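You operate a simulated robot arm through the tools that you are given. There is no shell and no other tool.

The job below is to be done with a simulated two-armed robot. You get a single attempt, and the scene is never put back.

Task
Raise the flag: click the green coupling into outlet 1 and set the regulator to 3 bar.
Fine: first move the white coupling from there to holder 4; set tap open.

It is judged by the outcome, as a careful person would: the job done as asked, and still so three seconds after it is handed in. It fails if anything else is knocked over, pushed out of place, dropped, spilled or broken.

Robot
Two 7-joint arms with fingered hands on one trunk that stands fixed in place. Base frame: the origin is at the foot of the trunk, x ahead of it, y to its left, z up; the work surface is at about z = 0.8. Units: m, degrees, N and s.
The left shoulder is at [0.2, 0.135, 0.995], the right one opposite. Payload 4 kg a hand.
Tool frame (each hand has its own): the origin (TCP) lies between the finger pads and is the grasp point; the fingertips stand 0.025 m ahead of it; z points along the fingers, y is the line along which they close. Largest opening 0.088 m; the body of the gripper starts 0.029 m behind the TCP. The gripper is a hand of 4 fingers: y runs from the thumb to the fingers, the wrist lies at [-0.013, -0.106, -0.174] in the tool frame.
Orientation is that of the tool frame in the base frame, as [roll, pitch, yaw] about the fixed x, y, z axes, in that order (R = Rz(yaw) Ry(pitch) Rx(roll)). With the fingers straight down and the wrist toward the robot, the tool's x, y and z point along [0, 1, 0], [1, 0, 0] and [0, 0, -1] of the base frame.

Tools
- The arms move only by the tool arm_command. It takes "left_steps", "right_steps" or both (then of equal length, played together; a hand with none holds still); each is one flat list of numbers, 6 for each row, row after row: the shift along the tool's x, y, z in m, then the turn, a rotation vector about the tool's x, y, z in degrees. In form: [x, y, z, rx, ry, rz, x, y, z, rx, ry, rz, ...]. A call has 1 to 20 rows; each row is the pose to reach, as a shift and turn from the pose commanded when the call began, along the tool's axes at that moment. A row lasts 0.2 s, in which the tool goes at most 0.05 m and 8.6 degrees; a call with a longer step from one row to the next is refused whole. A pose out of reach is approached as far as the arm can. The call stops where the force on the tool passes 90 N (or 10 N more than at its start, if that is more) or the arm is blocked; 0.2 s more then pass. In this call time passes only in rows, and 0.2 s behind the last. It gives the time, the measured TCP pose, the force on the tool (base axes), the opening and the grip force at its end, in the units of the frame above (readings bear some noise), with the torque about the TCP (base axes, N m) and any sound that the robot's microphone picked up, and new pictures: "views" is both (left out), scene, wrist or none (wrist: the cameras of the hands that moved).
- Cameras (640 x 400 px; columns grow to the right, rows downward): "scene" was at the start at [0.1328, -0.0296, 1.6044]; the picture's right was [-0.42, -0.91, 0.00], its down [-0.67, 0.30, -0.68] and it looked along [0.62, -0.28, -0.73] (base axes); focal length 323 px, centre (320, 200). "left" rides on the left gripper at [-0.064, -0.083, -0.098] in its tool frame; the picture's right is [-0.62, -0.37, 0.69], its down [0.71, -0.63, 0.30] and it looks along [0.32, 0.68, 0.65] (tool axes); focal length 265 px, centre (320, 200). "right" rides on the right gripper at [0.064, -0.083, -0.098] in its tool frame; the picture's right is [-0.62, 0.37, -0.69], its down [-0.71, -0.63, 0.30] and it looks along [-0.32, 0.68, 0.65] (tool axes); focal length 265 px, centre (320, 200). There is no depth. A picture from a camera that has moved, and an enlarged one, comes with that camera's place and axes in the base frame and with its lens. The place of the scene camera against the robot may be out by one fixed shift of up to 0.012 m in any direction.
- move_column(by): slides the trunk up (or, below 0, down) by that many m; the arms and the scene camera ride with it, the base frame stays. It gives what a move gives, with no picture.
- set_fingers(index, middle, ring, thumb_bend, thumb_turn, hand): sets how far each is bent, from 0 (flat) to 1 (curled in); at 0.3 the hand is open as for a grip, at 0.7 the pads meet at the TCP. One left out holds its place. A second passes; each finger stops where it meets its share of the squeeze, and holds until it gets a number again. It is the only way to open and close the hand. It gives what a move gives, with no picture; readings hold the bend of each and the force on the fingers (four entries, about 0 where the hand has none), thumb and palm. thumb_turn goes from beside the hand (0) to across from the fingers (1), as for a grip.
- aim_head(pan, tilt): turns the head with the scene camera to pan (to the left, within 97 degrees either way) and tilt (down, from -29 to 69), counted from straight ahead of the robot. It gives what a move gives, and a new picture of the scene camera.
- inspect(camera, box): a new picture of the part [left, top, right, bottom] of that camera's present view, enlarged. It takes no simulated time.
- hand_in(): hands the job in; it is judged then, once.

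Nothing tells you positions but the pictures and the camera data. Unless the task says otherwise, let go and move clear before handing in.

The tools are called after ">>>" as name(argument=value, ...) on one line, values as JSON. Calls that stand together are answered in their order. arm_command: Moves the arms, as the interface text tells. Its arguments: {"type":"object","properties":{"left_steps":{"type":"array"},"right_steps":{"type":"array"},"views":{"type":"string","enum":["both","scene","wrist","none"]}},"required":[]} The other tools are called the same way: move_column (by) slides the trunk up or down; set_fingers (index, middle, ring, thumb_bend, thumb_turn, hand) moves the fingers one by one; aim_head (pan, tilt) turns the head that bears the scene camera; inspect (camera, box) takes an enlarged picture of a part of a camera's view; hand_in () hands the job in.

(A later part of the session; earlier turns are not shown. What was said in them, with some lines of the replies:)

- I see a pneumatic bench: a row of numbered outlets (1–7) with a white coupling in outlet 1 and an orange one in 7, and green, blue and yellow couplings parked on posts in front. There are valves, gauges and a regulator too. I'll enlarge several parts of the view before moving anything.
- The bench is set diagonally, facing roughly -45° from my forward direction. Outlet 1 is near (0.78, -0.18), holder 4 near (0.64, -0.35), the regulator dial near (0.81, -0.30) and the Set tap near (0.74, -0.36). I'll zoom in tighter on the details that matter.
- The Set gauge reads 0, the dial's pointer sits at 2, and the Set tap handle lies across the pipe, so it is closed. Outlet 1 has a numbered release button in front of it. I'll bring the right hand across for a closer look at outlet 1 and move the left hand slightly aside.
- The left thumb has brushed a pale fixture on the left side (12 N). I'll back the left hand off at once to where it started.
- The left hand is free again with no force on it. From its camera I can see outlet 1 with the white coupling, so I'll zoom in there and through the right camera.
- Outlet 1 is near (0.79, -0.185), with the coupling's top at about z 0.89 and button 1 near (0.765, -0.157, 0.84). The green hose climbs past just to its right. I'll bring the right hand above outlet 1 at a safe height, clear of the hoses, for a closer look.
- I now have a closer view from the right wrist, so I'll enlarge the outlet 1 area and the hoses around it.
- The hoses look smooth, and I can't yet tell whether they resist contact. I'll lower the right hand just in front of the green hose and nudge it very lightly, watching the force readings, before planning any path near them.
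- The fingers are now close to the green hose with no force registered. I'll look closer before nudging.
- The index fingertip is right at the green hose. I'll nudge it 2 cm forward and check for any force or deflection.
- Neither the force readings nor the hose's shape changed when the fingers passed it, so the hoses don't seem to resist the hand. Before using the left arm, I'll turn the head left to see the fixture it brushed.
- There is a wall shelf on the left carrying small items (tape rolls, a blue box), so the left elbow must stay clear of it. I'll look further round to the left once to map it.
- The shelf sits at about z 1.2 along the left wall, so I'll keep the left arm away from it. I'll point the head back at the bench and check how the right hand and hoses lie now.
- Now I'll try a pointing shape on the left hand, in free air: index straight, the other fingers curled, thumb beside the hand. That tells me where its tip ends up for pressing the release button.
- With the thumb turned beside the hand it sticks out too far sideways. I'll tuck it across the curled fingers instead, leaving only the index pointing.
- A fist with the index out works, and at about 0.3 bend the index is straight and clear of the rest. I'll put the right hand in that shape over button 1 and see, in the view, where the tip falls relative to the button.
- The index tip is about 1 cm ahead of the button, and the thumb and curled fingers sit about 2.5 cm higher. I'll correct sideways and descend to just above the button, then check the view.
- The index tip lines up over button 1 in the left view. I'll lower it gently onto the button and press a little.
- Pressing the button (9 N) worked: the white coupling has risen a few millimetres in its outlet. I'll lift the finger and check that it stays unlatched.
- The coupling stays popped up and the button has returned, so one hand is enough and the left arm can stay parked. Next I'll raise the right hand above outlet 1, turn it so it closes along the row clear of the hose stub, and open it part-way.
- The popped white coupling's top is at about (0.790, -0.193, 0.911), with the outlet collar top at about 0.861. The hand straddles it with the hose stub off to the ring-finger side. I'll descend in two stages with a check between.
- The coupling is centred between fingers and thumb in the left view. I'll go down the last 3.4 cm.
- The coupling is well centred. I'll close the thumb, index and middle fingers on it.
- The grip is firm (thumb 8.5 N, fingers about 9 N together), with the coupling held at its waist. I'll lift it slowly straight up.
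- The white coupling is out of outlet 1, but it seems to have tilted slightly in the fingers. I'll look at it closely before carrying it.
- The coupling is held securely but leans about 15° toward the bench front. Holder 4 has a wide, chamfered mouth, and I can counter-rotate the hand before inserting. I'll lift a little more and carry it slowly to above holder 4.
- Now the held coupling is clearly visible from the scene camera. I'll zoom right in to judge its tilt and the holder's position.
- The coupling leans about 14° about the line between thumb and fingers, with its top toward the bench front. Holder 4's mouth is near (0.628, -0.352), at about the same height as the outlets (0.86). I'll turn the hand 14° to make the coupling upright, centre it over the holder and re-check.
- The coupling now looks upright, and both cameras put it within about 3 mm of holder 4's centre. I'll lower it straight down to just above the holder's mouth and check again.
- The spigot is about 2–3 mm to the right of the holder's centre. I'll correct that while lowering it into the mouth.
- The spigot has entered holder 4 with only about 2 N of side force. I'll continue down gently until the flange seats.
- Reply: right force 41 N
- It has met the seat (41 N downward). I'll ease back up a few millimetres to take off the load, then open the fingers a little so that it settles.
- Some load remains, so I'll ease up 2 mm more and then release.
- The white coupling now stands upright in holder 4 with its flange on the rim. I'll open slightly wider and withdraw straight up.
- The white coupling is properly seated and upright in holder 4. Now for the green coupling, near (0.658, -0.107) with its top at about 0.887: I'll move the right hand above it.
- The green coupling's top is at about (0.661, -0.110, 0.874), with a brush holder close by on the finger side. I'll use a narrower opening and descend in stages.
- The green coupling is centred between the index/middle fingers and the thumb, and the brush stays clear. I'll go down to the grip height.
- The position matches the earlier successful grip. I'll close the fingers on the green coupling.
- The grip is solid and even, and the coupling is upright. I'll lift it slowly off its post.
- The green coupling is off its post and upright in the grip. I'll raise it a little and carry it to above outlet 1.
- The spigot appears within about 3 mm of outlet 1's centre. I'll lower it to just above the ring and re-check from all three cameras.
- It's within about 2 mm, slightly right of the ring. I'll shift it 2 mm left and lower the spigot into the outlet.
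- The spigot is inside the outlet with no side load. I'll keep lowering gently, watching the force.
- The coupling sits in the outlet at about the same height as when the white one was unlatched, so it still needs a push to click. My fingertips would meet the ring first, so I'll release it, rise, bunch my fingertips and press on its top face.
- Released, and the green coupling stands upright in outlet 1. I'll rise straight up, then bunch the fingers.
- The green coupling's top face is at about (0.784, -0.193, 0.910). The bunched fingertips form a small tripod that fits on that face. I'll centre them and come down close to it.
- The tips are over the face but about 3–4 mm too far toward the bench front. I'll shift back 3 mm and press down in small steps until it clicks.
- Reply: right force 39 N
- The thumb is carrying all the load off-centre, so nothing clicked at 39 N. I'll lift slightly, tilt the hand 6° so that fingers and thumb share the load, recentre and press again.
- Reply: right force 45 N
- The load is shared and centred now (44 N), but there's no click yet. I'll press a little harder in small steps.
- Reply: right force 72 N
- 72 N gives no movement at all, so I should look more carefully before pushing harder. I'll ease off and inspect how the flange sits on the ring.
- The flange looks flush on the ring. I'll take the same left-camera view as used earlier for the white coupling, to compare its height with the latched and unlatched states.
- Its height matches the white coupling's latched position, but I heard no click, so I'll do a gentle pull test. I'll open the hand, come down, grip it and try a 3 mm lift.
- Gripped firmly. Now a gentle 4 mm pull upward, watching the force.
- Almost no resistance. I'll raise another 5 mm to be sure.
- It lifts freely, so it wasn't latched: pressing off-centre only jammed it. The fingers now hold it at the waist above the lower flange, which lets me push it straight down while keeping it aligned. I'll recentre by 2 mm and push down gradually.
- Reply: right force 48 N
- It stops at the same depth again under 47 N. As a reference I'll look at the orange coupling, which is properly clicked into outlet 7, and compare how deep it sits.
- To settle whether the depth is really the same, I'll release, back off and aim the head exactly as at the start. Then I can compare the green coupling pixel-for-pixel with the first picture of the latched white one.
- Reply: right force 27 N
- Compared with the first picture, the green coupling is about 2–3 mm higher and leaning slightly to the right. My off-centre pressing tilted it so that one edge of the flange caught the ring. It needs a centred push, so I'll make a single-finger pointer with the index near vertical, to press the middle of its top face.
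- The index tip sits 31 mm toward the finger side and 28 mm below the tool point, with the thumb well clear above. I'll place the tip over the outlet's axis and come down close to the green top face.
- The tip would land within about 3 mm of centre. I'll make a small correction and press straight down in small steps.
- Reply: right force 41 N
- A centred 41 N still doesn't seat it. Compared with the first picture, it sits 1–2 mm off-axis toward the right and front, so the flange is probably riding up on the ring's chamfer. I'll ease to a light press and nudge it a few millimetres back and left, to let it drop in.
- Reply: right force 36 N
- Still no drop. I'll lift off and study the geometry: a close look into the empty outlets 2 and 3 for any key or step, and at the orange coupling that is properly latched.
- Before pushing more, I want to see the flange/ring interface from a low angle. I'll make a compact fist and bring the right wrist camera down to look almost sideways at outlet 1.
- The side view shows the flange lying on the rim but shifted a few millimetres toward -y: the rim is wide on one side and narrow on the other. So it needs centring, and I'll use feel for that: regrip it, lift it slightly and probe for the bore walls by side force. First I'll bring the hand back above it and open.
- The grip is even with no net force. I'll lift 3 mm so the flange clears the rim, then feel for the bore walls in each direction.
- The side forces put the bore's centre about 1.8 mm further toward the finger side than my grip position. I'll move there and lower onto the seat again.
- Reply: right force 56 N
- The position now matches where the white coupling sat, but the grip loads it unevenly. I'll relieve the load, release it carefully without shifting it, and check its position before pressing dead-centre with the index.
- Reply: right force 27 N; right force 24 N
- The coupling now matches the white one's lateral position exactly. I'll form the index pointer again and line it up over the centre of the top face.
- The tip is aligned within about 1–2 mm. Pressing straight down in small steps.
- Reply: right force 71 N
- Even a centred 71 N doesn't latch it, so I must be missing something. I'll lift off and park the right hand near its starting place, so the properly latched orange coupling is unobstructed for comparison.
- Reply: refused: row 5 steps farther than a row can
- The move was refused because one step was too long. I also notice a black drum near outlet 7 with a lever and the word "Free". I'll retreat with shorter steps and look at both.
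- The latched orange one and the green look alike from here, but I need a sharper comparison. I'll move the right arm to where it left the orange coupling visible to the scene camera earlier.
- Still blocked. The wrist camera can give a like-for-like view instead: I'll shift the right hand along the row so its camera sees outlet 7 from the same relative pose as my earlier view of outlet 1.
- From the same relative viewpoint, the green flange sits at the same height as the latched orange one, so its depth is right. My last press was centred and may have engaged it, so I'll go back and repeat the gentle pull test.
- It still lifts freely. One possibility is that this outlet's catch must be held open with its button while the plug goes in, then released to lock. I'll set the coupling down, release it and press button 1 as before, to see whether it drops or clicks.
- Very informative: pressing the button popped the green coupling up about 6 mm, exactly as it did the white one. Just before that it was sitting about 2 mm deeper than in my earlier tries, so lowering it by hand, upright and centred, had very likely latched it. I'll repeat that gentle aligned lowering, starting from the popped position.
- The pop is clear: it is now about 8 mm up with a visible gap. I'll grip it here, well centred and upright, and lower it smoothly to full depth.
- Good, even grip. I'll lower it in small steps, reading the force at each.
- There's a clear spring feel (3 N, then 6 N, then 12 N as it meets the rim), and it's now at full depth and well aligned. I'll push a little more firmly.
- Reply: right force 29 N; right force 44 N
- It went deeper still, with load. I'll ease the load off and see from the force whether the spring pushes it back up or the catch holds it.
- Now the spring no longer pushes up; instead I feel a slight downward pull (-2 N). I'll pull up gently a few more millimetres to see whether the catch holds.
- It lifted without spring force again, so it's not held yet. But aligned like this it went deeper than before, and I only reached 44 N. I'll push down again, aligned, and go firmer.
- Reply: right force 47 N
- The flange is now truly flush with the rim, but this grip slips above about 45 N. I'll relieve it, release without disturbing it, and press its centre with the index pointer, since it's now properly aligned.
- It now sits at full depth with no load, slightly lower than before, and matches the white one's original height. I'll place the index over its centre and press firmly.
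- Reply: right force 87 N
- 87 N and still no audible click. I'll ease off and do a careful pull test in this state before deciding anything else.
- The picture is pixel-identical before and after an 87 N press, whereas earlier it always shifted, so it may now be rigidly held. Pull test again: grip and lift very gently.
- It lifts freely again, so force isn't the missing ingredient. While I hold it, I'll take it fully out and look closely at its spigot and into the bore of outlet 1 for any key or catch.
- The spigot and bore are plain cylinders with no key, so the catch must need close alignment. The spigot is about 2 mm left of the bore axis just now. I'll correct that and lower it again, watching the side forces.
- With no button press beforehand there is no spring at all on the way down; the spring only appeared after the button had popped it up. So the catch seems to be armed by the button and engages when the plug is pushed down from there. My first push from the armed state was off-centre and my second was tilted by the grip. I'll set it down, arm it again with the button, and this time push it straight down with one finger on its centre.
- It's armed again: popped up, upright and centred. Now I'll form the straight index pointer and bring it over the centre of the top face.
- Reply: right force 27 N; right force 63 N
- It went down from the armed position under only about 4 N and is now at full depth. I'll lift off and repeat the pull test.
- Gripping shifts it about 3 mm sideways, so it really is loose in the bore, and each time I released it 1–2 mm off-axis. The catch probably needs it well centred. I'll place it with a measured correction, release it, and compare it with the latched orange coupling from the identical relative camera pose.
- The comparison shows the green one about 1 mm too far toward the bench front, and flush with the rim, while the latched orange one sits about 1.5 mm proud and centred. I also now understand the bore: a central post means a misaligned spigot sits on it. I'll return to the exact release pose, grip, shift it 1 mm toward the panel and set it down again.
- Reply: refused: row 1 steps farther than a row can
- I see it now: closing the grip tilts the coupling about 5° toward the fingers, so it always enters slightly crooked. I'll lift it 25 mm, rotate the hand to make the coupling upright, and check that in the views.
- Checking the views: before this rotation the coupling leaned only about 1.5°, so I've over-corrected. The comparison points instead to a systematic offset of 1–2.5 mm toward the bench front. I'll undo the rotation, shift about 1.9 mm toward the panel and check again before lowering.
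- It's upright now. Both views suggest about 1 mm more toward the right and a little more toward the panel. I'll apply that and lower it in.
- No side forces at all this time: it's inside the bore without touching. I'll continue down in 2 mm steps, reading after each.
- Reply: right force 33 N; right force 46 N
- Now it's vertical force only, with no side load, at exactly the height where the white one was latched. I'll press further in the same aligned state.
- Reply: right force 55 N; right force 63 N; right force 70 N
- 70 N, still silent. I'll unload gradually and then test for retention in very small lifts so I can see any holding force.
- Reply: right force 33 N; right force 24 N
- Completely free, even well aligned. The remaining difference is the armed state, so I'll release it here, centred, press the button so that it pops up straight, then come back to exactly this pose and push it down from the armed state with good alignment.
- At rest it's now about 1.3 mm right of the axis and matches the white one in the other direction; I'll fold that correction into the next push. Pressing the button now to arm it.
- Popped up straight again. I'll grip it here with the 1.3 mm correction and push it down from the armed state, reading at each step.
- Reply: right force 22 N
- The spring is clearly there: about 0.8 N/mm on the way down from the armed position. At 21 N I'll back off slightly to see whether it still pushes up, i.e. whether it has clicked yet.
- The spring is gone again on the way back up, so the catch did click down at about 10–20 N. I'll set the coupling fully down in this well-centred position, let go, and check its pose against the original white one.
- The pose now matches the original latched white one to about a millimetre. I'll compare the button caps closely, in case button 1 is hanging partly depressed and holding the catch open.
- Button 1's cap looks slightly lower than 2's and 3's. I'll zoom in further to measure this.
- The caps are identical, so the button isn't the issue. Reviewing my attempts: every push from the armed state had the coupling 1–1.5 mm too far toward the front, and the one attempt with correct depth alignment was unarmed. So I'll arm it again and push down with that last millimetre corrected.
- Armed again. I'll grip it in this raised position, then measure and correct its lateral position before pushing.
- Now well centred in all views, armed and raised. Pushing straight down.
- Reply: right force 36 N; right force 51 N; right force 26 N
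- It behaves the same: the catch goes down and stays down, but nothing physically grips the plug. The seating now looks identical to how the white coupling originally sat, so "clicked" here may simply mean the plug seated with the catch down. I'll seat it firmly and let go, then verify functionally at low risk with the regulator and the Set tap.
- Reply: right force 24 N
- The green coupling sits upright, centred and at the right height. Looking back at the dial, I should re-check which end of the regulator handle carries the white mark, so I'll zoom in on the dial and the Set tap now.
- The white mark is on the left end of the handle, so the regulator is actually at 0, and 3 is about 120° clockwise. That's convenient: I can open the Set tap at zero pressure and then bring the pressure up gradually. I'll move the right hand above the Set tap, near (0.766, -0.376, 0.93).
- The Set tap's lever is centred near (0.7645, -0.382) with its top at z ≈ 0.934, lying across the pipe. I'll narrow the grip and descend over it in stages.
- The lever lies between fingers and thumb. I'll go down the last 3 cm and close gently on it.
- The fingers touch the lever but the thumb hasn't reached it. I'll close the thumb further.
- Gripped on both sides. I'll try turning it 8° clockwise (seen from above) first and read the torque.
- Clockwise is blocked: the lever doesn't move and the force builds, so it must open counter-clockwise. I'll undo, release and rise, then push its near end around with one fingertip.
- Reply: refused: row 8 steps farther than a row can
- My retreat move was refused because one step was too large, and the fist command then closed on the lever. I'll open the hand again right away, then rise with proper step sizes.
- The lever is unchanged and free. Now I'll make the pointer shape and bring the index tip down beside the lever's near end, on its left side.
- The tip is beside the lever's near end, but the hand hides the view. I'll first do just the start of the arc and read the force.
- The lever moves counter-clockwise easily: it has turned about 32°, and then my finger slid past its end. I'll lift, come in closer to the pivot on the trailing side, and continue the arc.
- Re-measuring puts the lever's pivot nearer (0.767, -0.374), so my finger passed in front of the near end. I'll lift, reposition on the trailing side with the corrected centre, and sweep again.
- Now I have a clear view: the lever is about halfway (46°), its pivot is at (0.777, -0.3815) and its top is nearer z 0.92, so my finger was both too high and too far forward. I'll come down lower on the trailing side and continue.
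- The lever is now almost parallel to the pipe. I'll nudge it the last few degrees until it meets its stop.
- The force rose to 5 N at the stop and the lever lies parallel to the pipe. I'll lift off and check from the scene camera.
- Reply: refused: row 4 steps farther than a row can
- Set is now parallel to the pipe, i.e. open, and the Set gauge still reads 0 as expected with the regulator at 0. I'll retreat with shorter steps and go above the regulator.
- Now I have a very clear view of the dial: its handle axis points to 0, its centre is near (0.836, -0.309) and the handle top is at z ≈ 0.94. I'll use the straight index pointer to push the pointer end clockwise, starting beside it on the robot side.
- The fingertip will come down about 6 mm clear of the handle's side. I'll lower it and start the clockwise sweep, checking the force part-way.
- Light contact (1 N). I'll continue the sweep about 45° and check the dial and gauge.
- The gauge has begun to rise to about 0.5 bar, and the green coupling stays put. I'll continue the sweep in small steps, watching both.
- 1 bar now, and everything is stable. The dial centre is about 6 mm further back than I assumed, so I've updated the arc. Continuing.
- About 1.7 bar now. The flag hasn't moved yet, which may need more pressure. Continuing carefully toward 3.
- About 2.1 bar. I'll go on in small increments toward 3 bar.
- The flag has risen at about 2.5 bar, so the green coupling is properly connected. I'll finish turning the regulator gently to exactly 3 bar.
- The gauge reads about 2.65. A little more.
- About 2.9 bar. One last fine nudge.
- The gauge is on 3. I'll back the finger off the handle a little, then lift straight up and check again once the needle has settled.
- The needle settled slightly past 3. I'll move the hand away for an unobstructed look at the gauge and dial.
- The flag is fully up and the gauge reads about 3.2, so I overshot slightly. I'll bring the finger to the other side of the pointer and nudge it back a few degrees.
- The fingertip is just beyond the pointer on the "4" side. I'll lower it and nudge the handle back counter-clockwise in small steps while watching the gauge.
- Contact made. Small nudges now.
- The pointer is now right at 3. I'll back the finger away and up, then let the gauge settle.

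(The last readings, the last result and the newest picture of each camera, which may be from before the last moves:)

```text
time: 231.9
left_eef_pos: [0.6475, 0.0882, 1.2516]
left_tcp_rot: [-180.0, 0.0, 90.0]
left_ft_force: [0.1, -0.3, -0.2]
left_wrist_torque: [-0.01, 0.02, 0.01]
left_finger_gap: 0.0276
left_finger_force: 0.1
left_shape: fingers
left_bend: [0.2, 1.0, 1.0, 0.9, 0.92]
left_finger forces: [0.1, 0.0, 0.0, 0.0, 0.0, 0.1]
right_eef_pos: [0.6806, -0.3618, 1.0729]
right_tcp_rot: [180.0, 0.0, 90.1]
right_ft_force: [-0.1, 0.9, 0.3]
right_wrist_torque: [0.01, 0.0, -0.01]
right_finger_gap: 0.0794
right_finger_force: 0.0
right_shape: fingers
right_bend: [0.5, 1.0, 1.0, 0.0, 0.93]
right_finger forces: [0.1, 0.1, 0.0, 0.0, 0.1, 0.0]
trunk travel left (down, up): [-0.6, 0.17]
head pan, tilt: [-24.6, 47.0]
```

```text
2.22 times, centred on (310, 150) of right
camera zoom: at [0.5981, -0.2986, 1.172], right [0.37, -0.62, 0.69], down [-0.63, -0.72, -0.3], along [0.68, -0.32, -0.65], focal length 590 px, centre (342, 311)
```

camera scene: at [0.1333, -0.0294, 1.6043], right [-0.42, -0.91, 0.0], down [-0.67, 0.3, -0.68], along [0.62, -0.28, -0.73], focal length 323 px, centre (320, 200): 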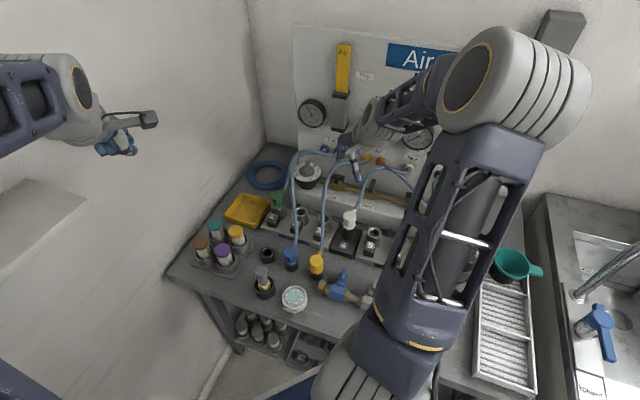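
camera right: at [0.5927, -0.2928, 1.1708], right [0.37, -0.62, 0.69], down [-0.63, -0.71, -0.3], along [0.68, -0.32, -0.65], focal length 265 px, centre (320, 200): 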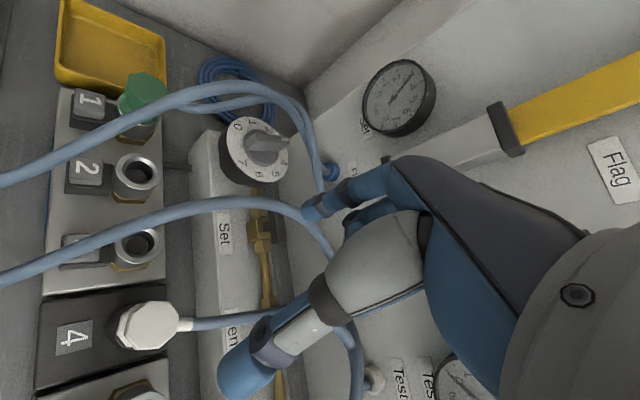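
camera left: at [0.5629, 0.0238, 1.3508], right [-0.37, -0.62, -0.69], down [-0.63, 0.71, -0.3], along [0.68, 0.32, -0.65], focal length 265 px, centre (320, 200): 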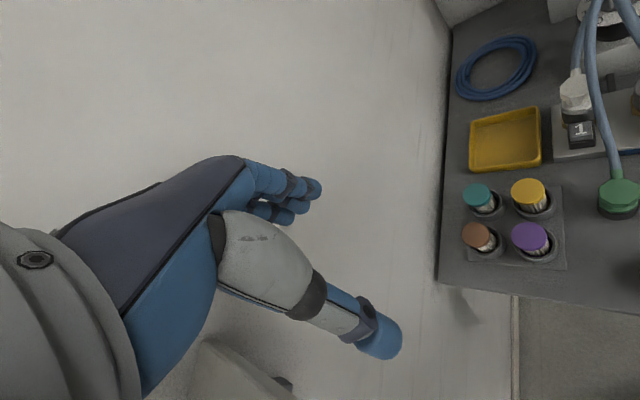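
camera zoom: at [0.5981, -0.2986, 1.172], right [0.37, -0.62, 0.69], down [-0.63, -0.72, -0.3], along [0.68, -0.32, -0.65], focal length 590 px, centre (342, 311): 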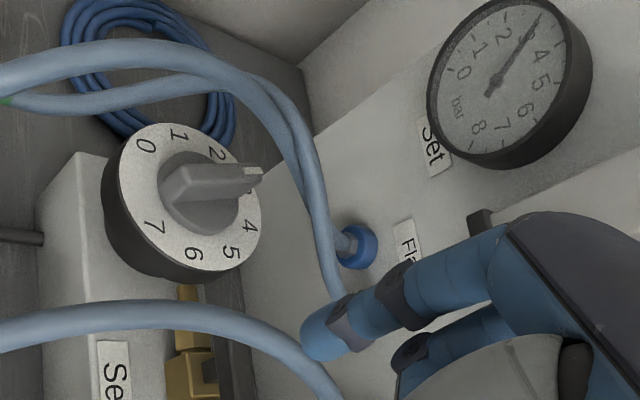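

The gauge now reads exactly 3.0 bar and the pointer is on 3. I'll retreat the right hand to near its starting place and check the whole bench.

>>> arm_command(right_steps=[-0.003, -0.03, -0.03, 0, 0, 0, -0.006, -0.06, -0.06, 0, 0, 0, -0.01, -0.095, -0.085, 0, 0, 0, -0.014, -0.13, -0.105, 0, 0, 0, -0.018, -0.165, -0.12, 0, 0, 0, -0.022, -0.2, -0.123, 0, 0, 0], views="both")

>>> inspect(camera="scene", box=[280, 30, 400, 150])

>>> inspect(camera="scene", box=[230, 160, 400, 290])

>>> inspect(camera="scene", box=[264, 184, 304, 234])

>>> inspect(camera="right", box=[100, 40, 340, 260])

```text
time: 233.3
left_eef_pos: [0.6479, 0.0888, 1.2518]
left_tcp_rot: [179.9, 0.1, 90.0]
left_ft_force: [-0.2, -0.3, -0.6]
left_wrist_torque: [-0.03, 0.01, -0.01]
left_finger_gap: 0.0277
left_finger_force: 0.1
left_shape: fingers
left_bend: [0.2, 1.0, 1.0, 0.9, 0.92]
left_finger forces: [0.0, 0.0, 0.1, 0.0, 0.0, 0.1]
right_eef_pos: [0.4814, -0.3855, 1.1967]
right_tcp_rot: [-179.9, 0.0, 90.0]
right_ft_force: [-0.8, -0.4, 1.4]
right_wrist_torque: [0.02, -0.02, -0.02]
right_finger_gap: 0.0794
right_finger_force: 0.0
right_shape: fingers
right_bend: [0.5, 1.0, 1.0, 0.0, 0.93]
right_finger forces: [0.0, 0.0, 0.0, 0.0, 0.0, 0.0]
trunk travel left (down, up): [-0.6, 0.17]
head pan, tilt: [-24.6, 47.0]
camera scene: at [0.133, -0.0297, 1.6043], right [-0.42, -0.91, 0.0], down [-0.67, 0.3, -0.68], along [0.62, -0.28, -0.73], focal length 323 px, centre (320, 200)
camera right: at [0.3982, -0.322, 1.2958], right [0.37, -0.62, 0.69], down [-0.63, -0.72, -0.3], along [0.68, -0.32, -0.65], focal length 265 px, centre (320, 200)
```

scene: 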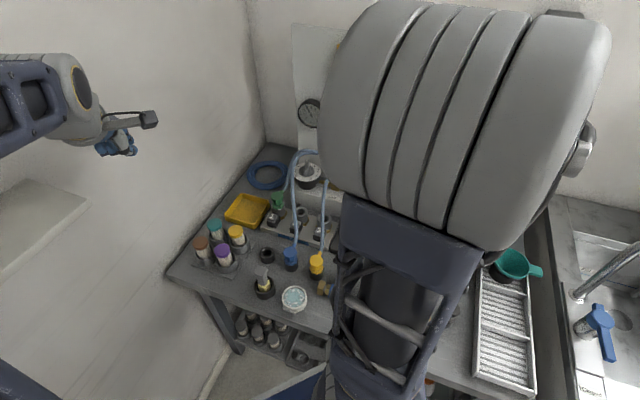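
right: 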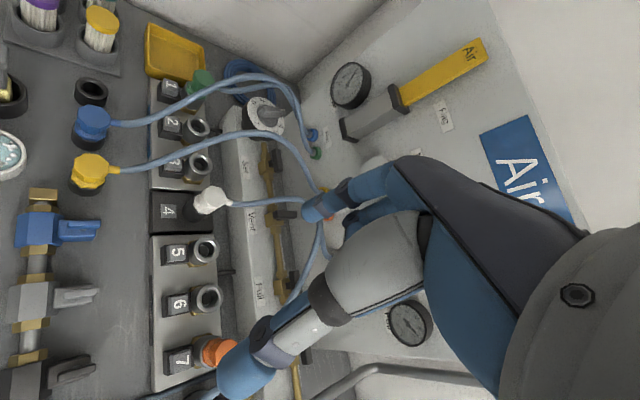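

```text
3.33 times, centred on (340, 90) of scene
camera zoom: at [0.133, -0.0297, 1.6043], right [-0.42, -0.91, 0.0], down [-0.67, 0.3, -0.68], along [0.62, -0.28, -0.73], focal length 1076 px, centre (253, 567)
```

zoom: 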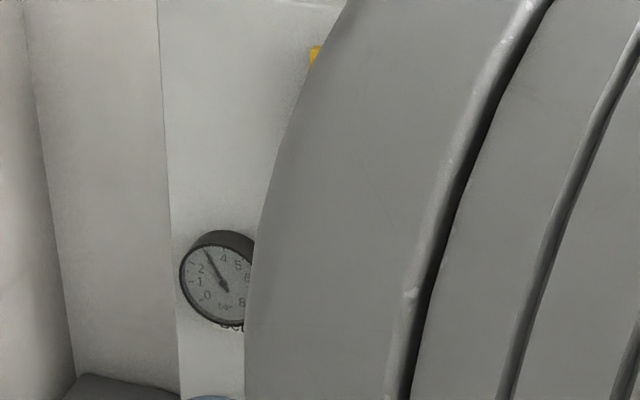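

```text
3.08 times, centred on (315, 225) of scene
camera zoom: at [0.133, -0.0297, 1.6043], right [-0.42, -0.91, 0.0], down [-0.67, 0.3, -0.68], along [0.62, -0.28, -0.73], focal length 994 px, centre (335, 123)
```

zoom: 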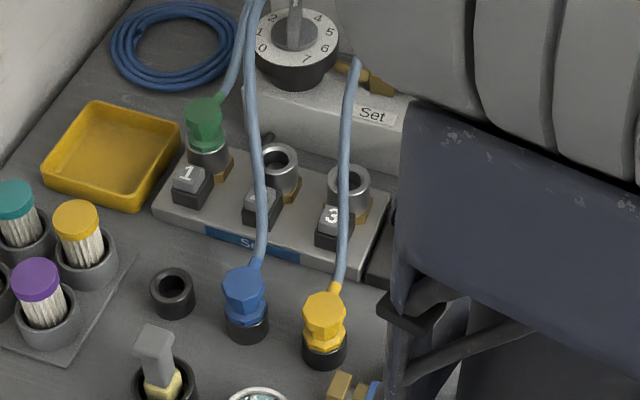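

```text
8.00 times, centred on (284, 209) of scene
camera zoom: at [0.133, -0.0297, 1.6043], right [-0.42, -0.91, 0.0], down [-0.67, 0.3, -0.68], along [0.62, -0.28, -0.73], focal length 2584 px, centre (608, 128)
```

zoom: 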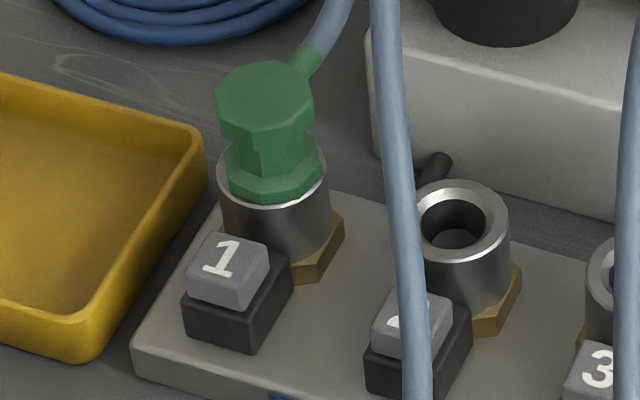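

```text
1.82 times, centred on (220, 150) of right
camera zoom: at [0.3982, -0.322, 1.2958], right [0.37, -0.62, 0.69], down [-0.63, -0.72, -0.3], along [0.68, -0.32, -0.65], focal length 483 px, centre (502, 291)
```

zoom: 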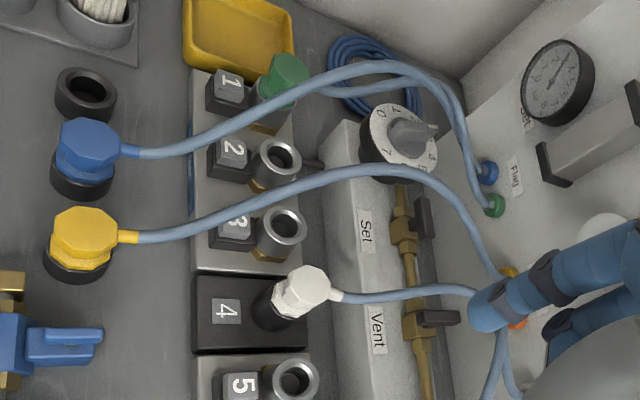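

Everything checks out. The flag is up and the Set gauge reads 3 bar with the regulator pointer on 3. The Set tap lever is in line with the pipe (open), the white coupling stands in holder 4, and the green one is in outlet 1. Both hands are clear, so I'm handing in the job.

>>> hand_in()

```text
The job is handed in.
```

The flag is up. The green coupling is in outlet 1, the regulator is at 3 bar on both the dial and the Set gauge, and the Set tap is open. The white coupling is in holder 4, and both hands are clear.

Three things to know about how it went:

- **Green coupling:** I never heard a click, and when I pulled on it gently before pressurising, it lifted out freely. I reseated it, opened the tap at 0 bar and raised the pressure slowly. It stayed seated and the flag rose at about 2.5 bar, so it is carrying air. I did not pull on it again afterwards, so I can't confirm that it is locked in.
- **Regulator:** I overshot to about 3.2 bar and turned it back to 3.0.
- **Contact:** early on, the left hand brushed the wall shelf on the left (about 12 N). I backed it off at once, but I did not look at the shelf before the contact, so I can't rule out that something on it shifted.
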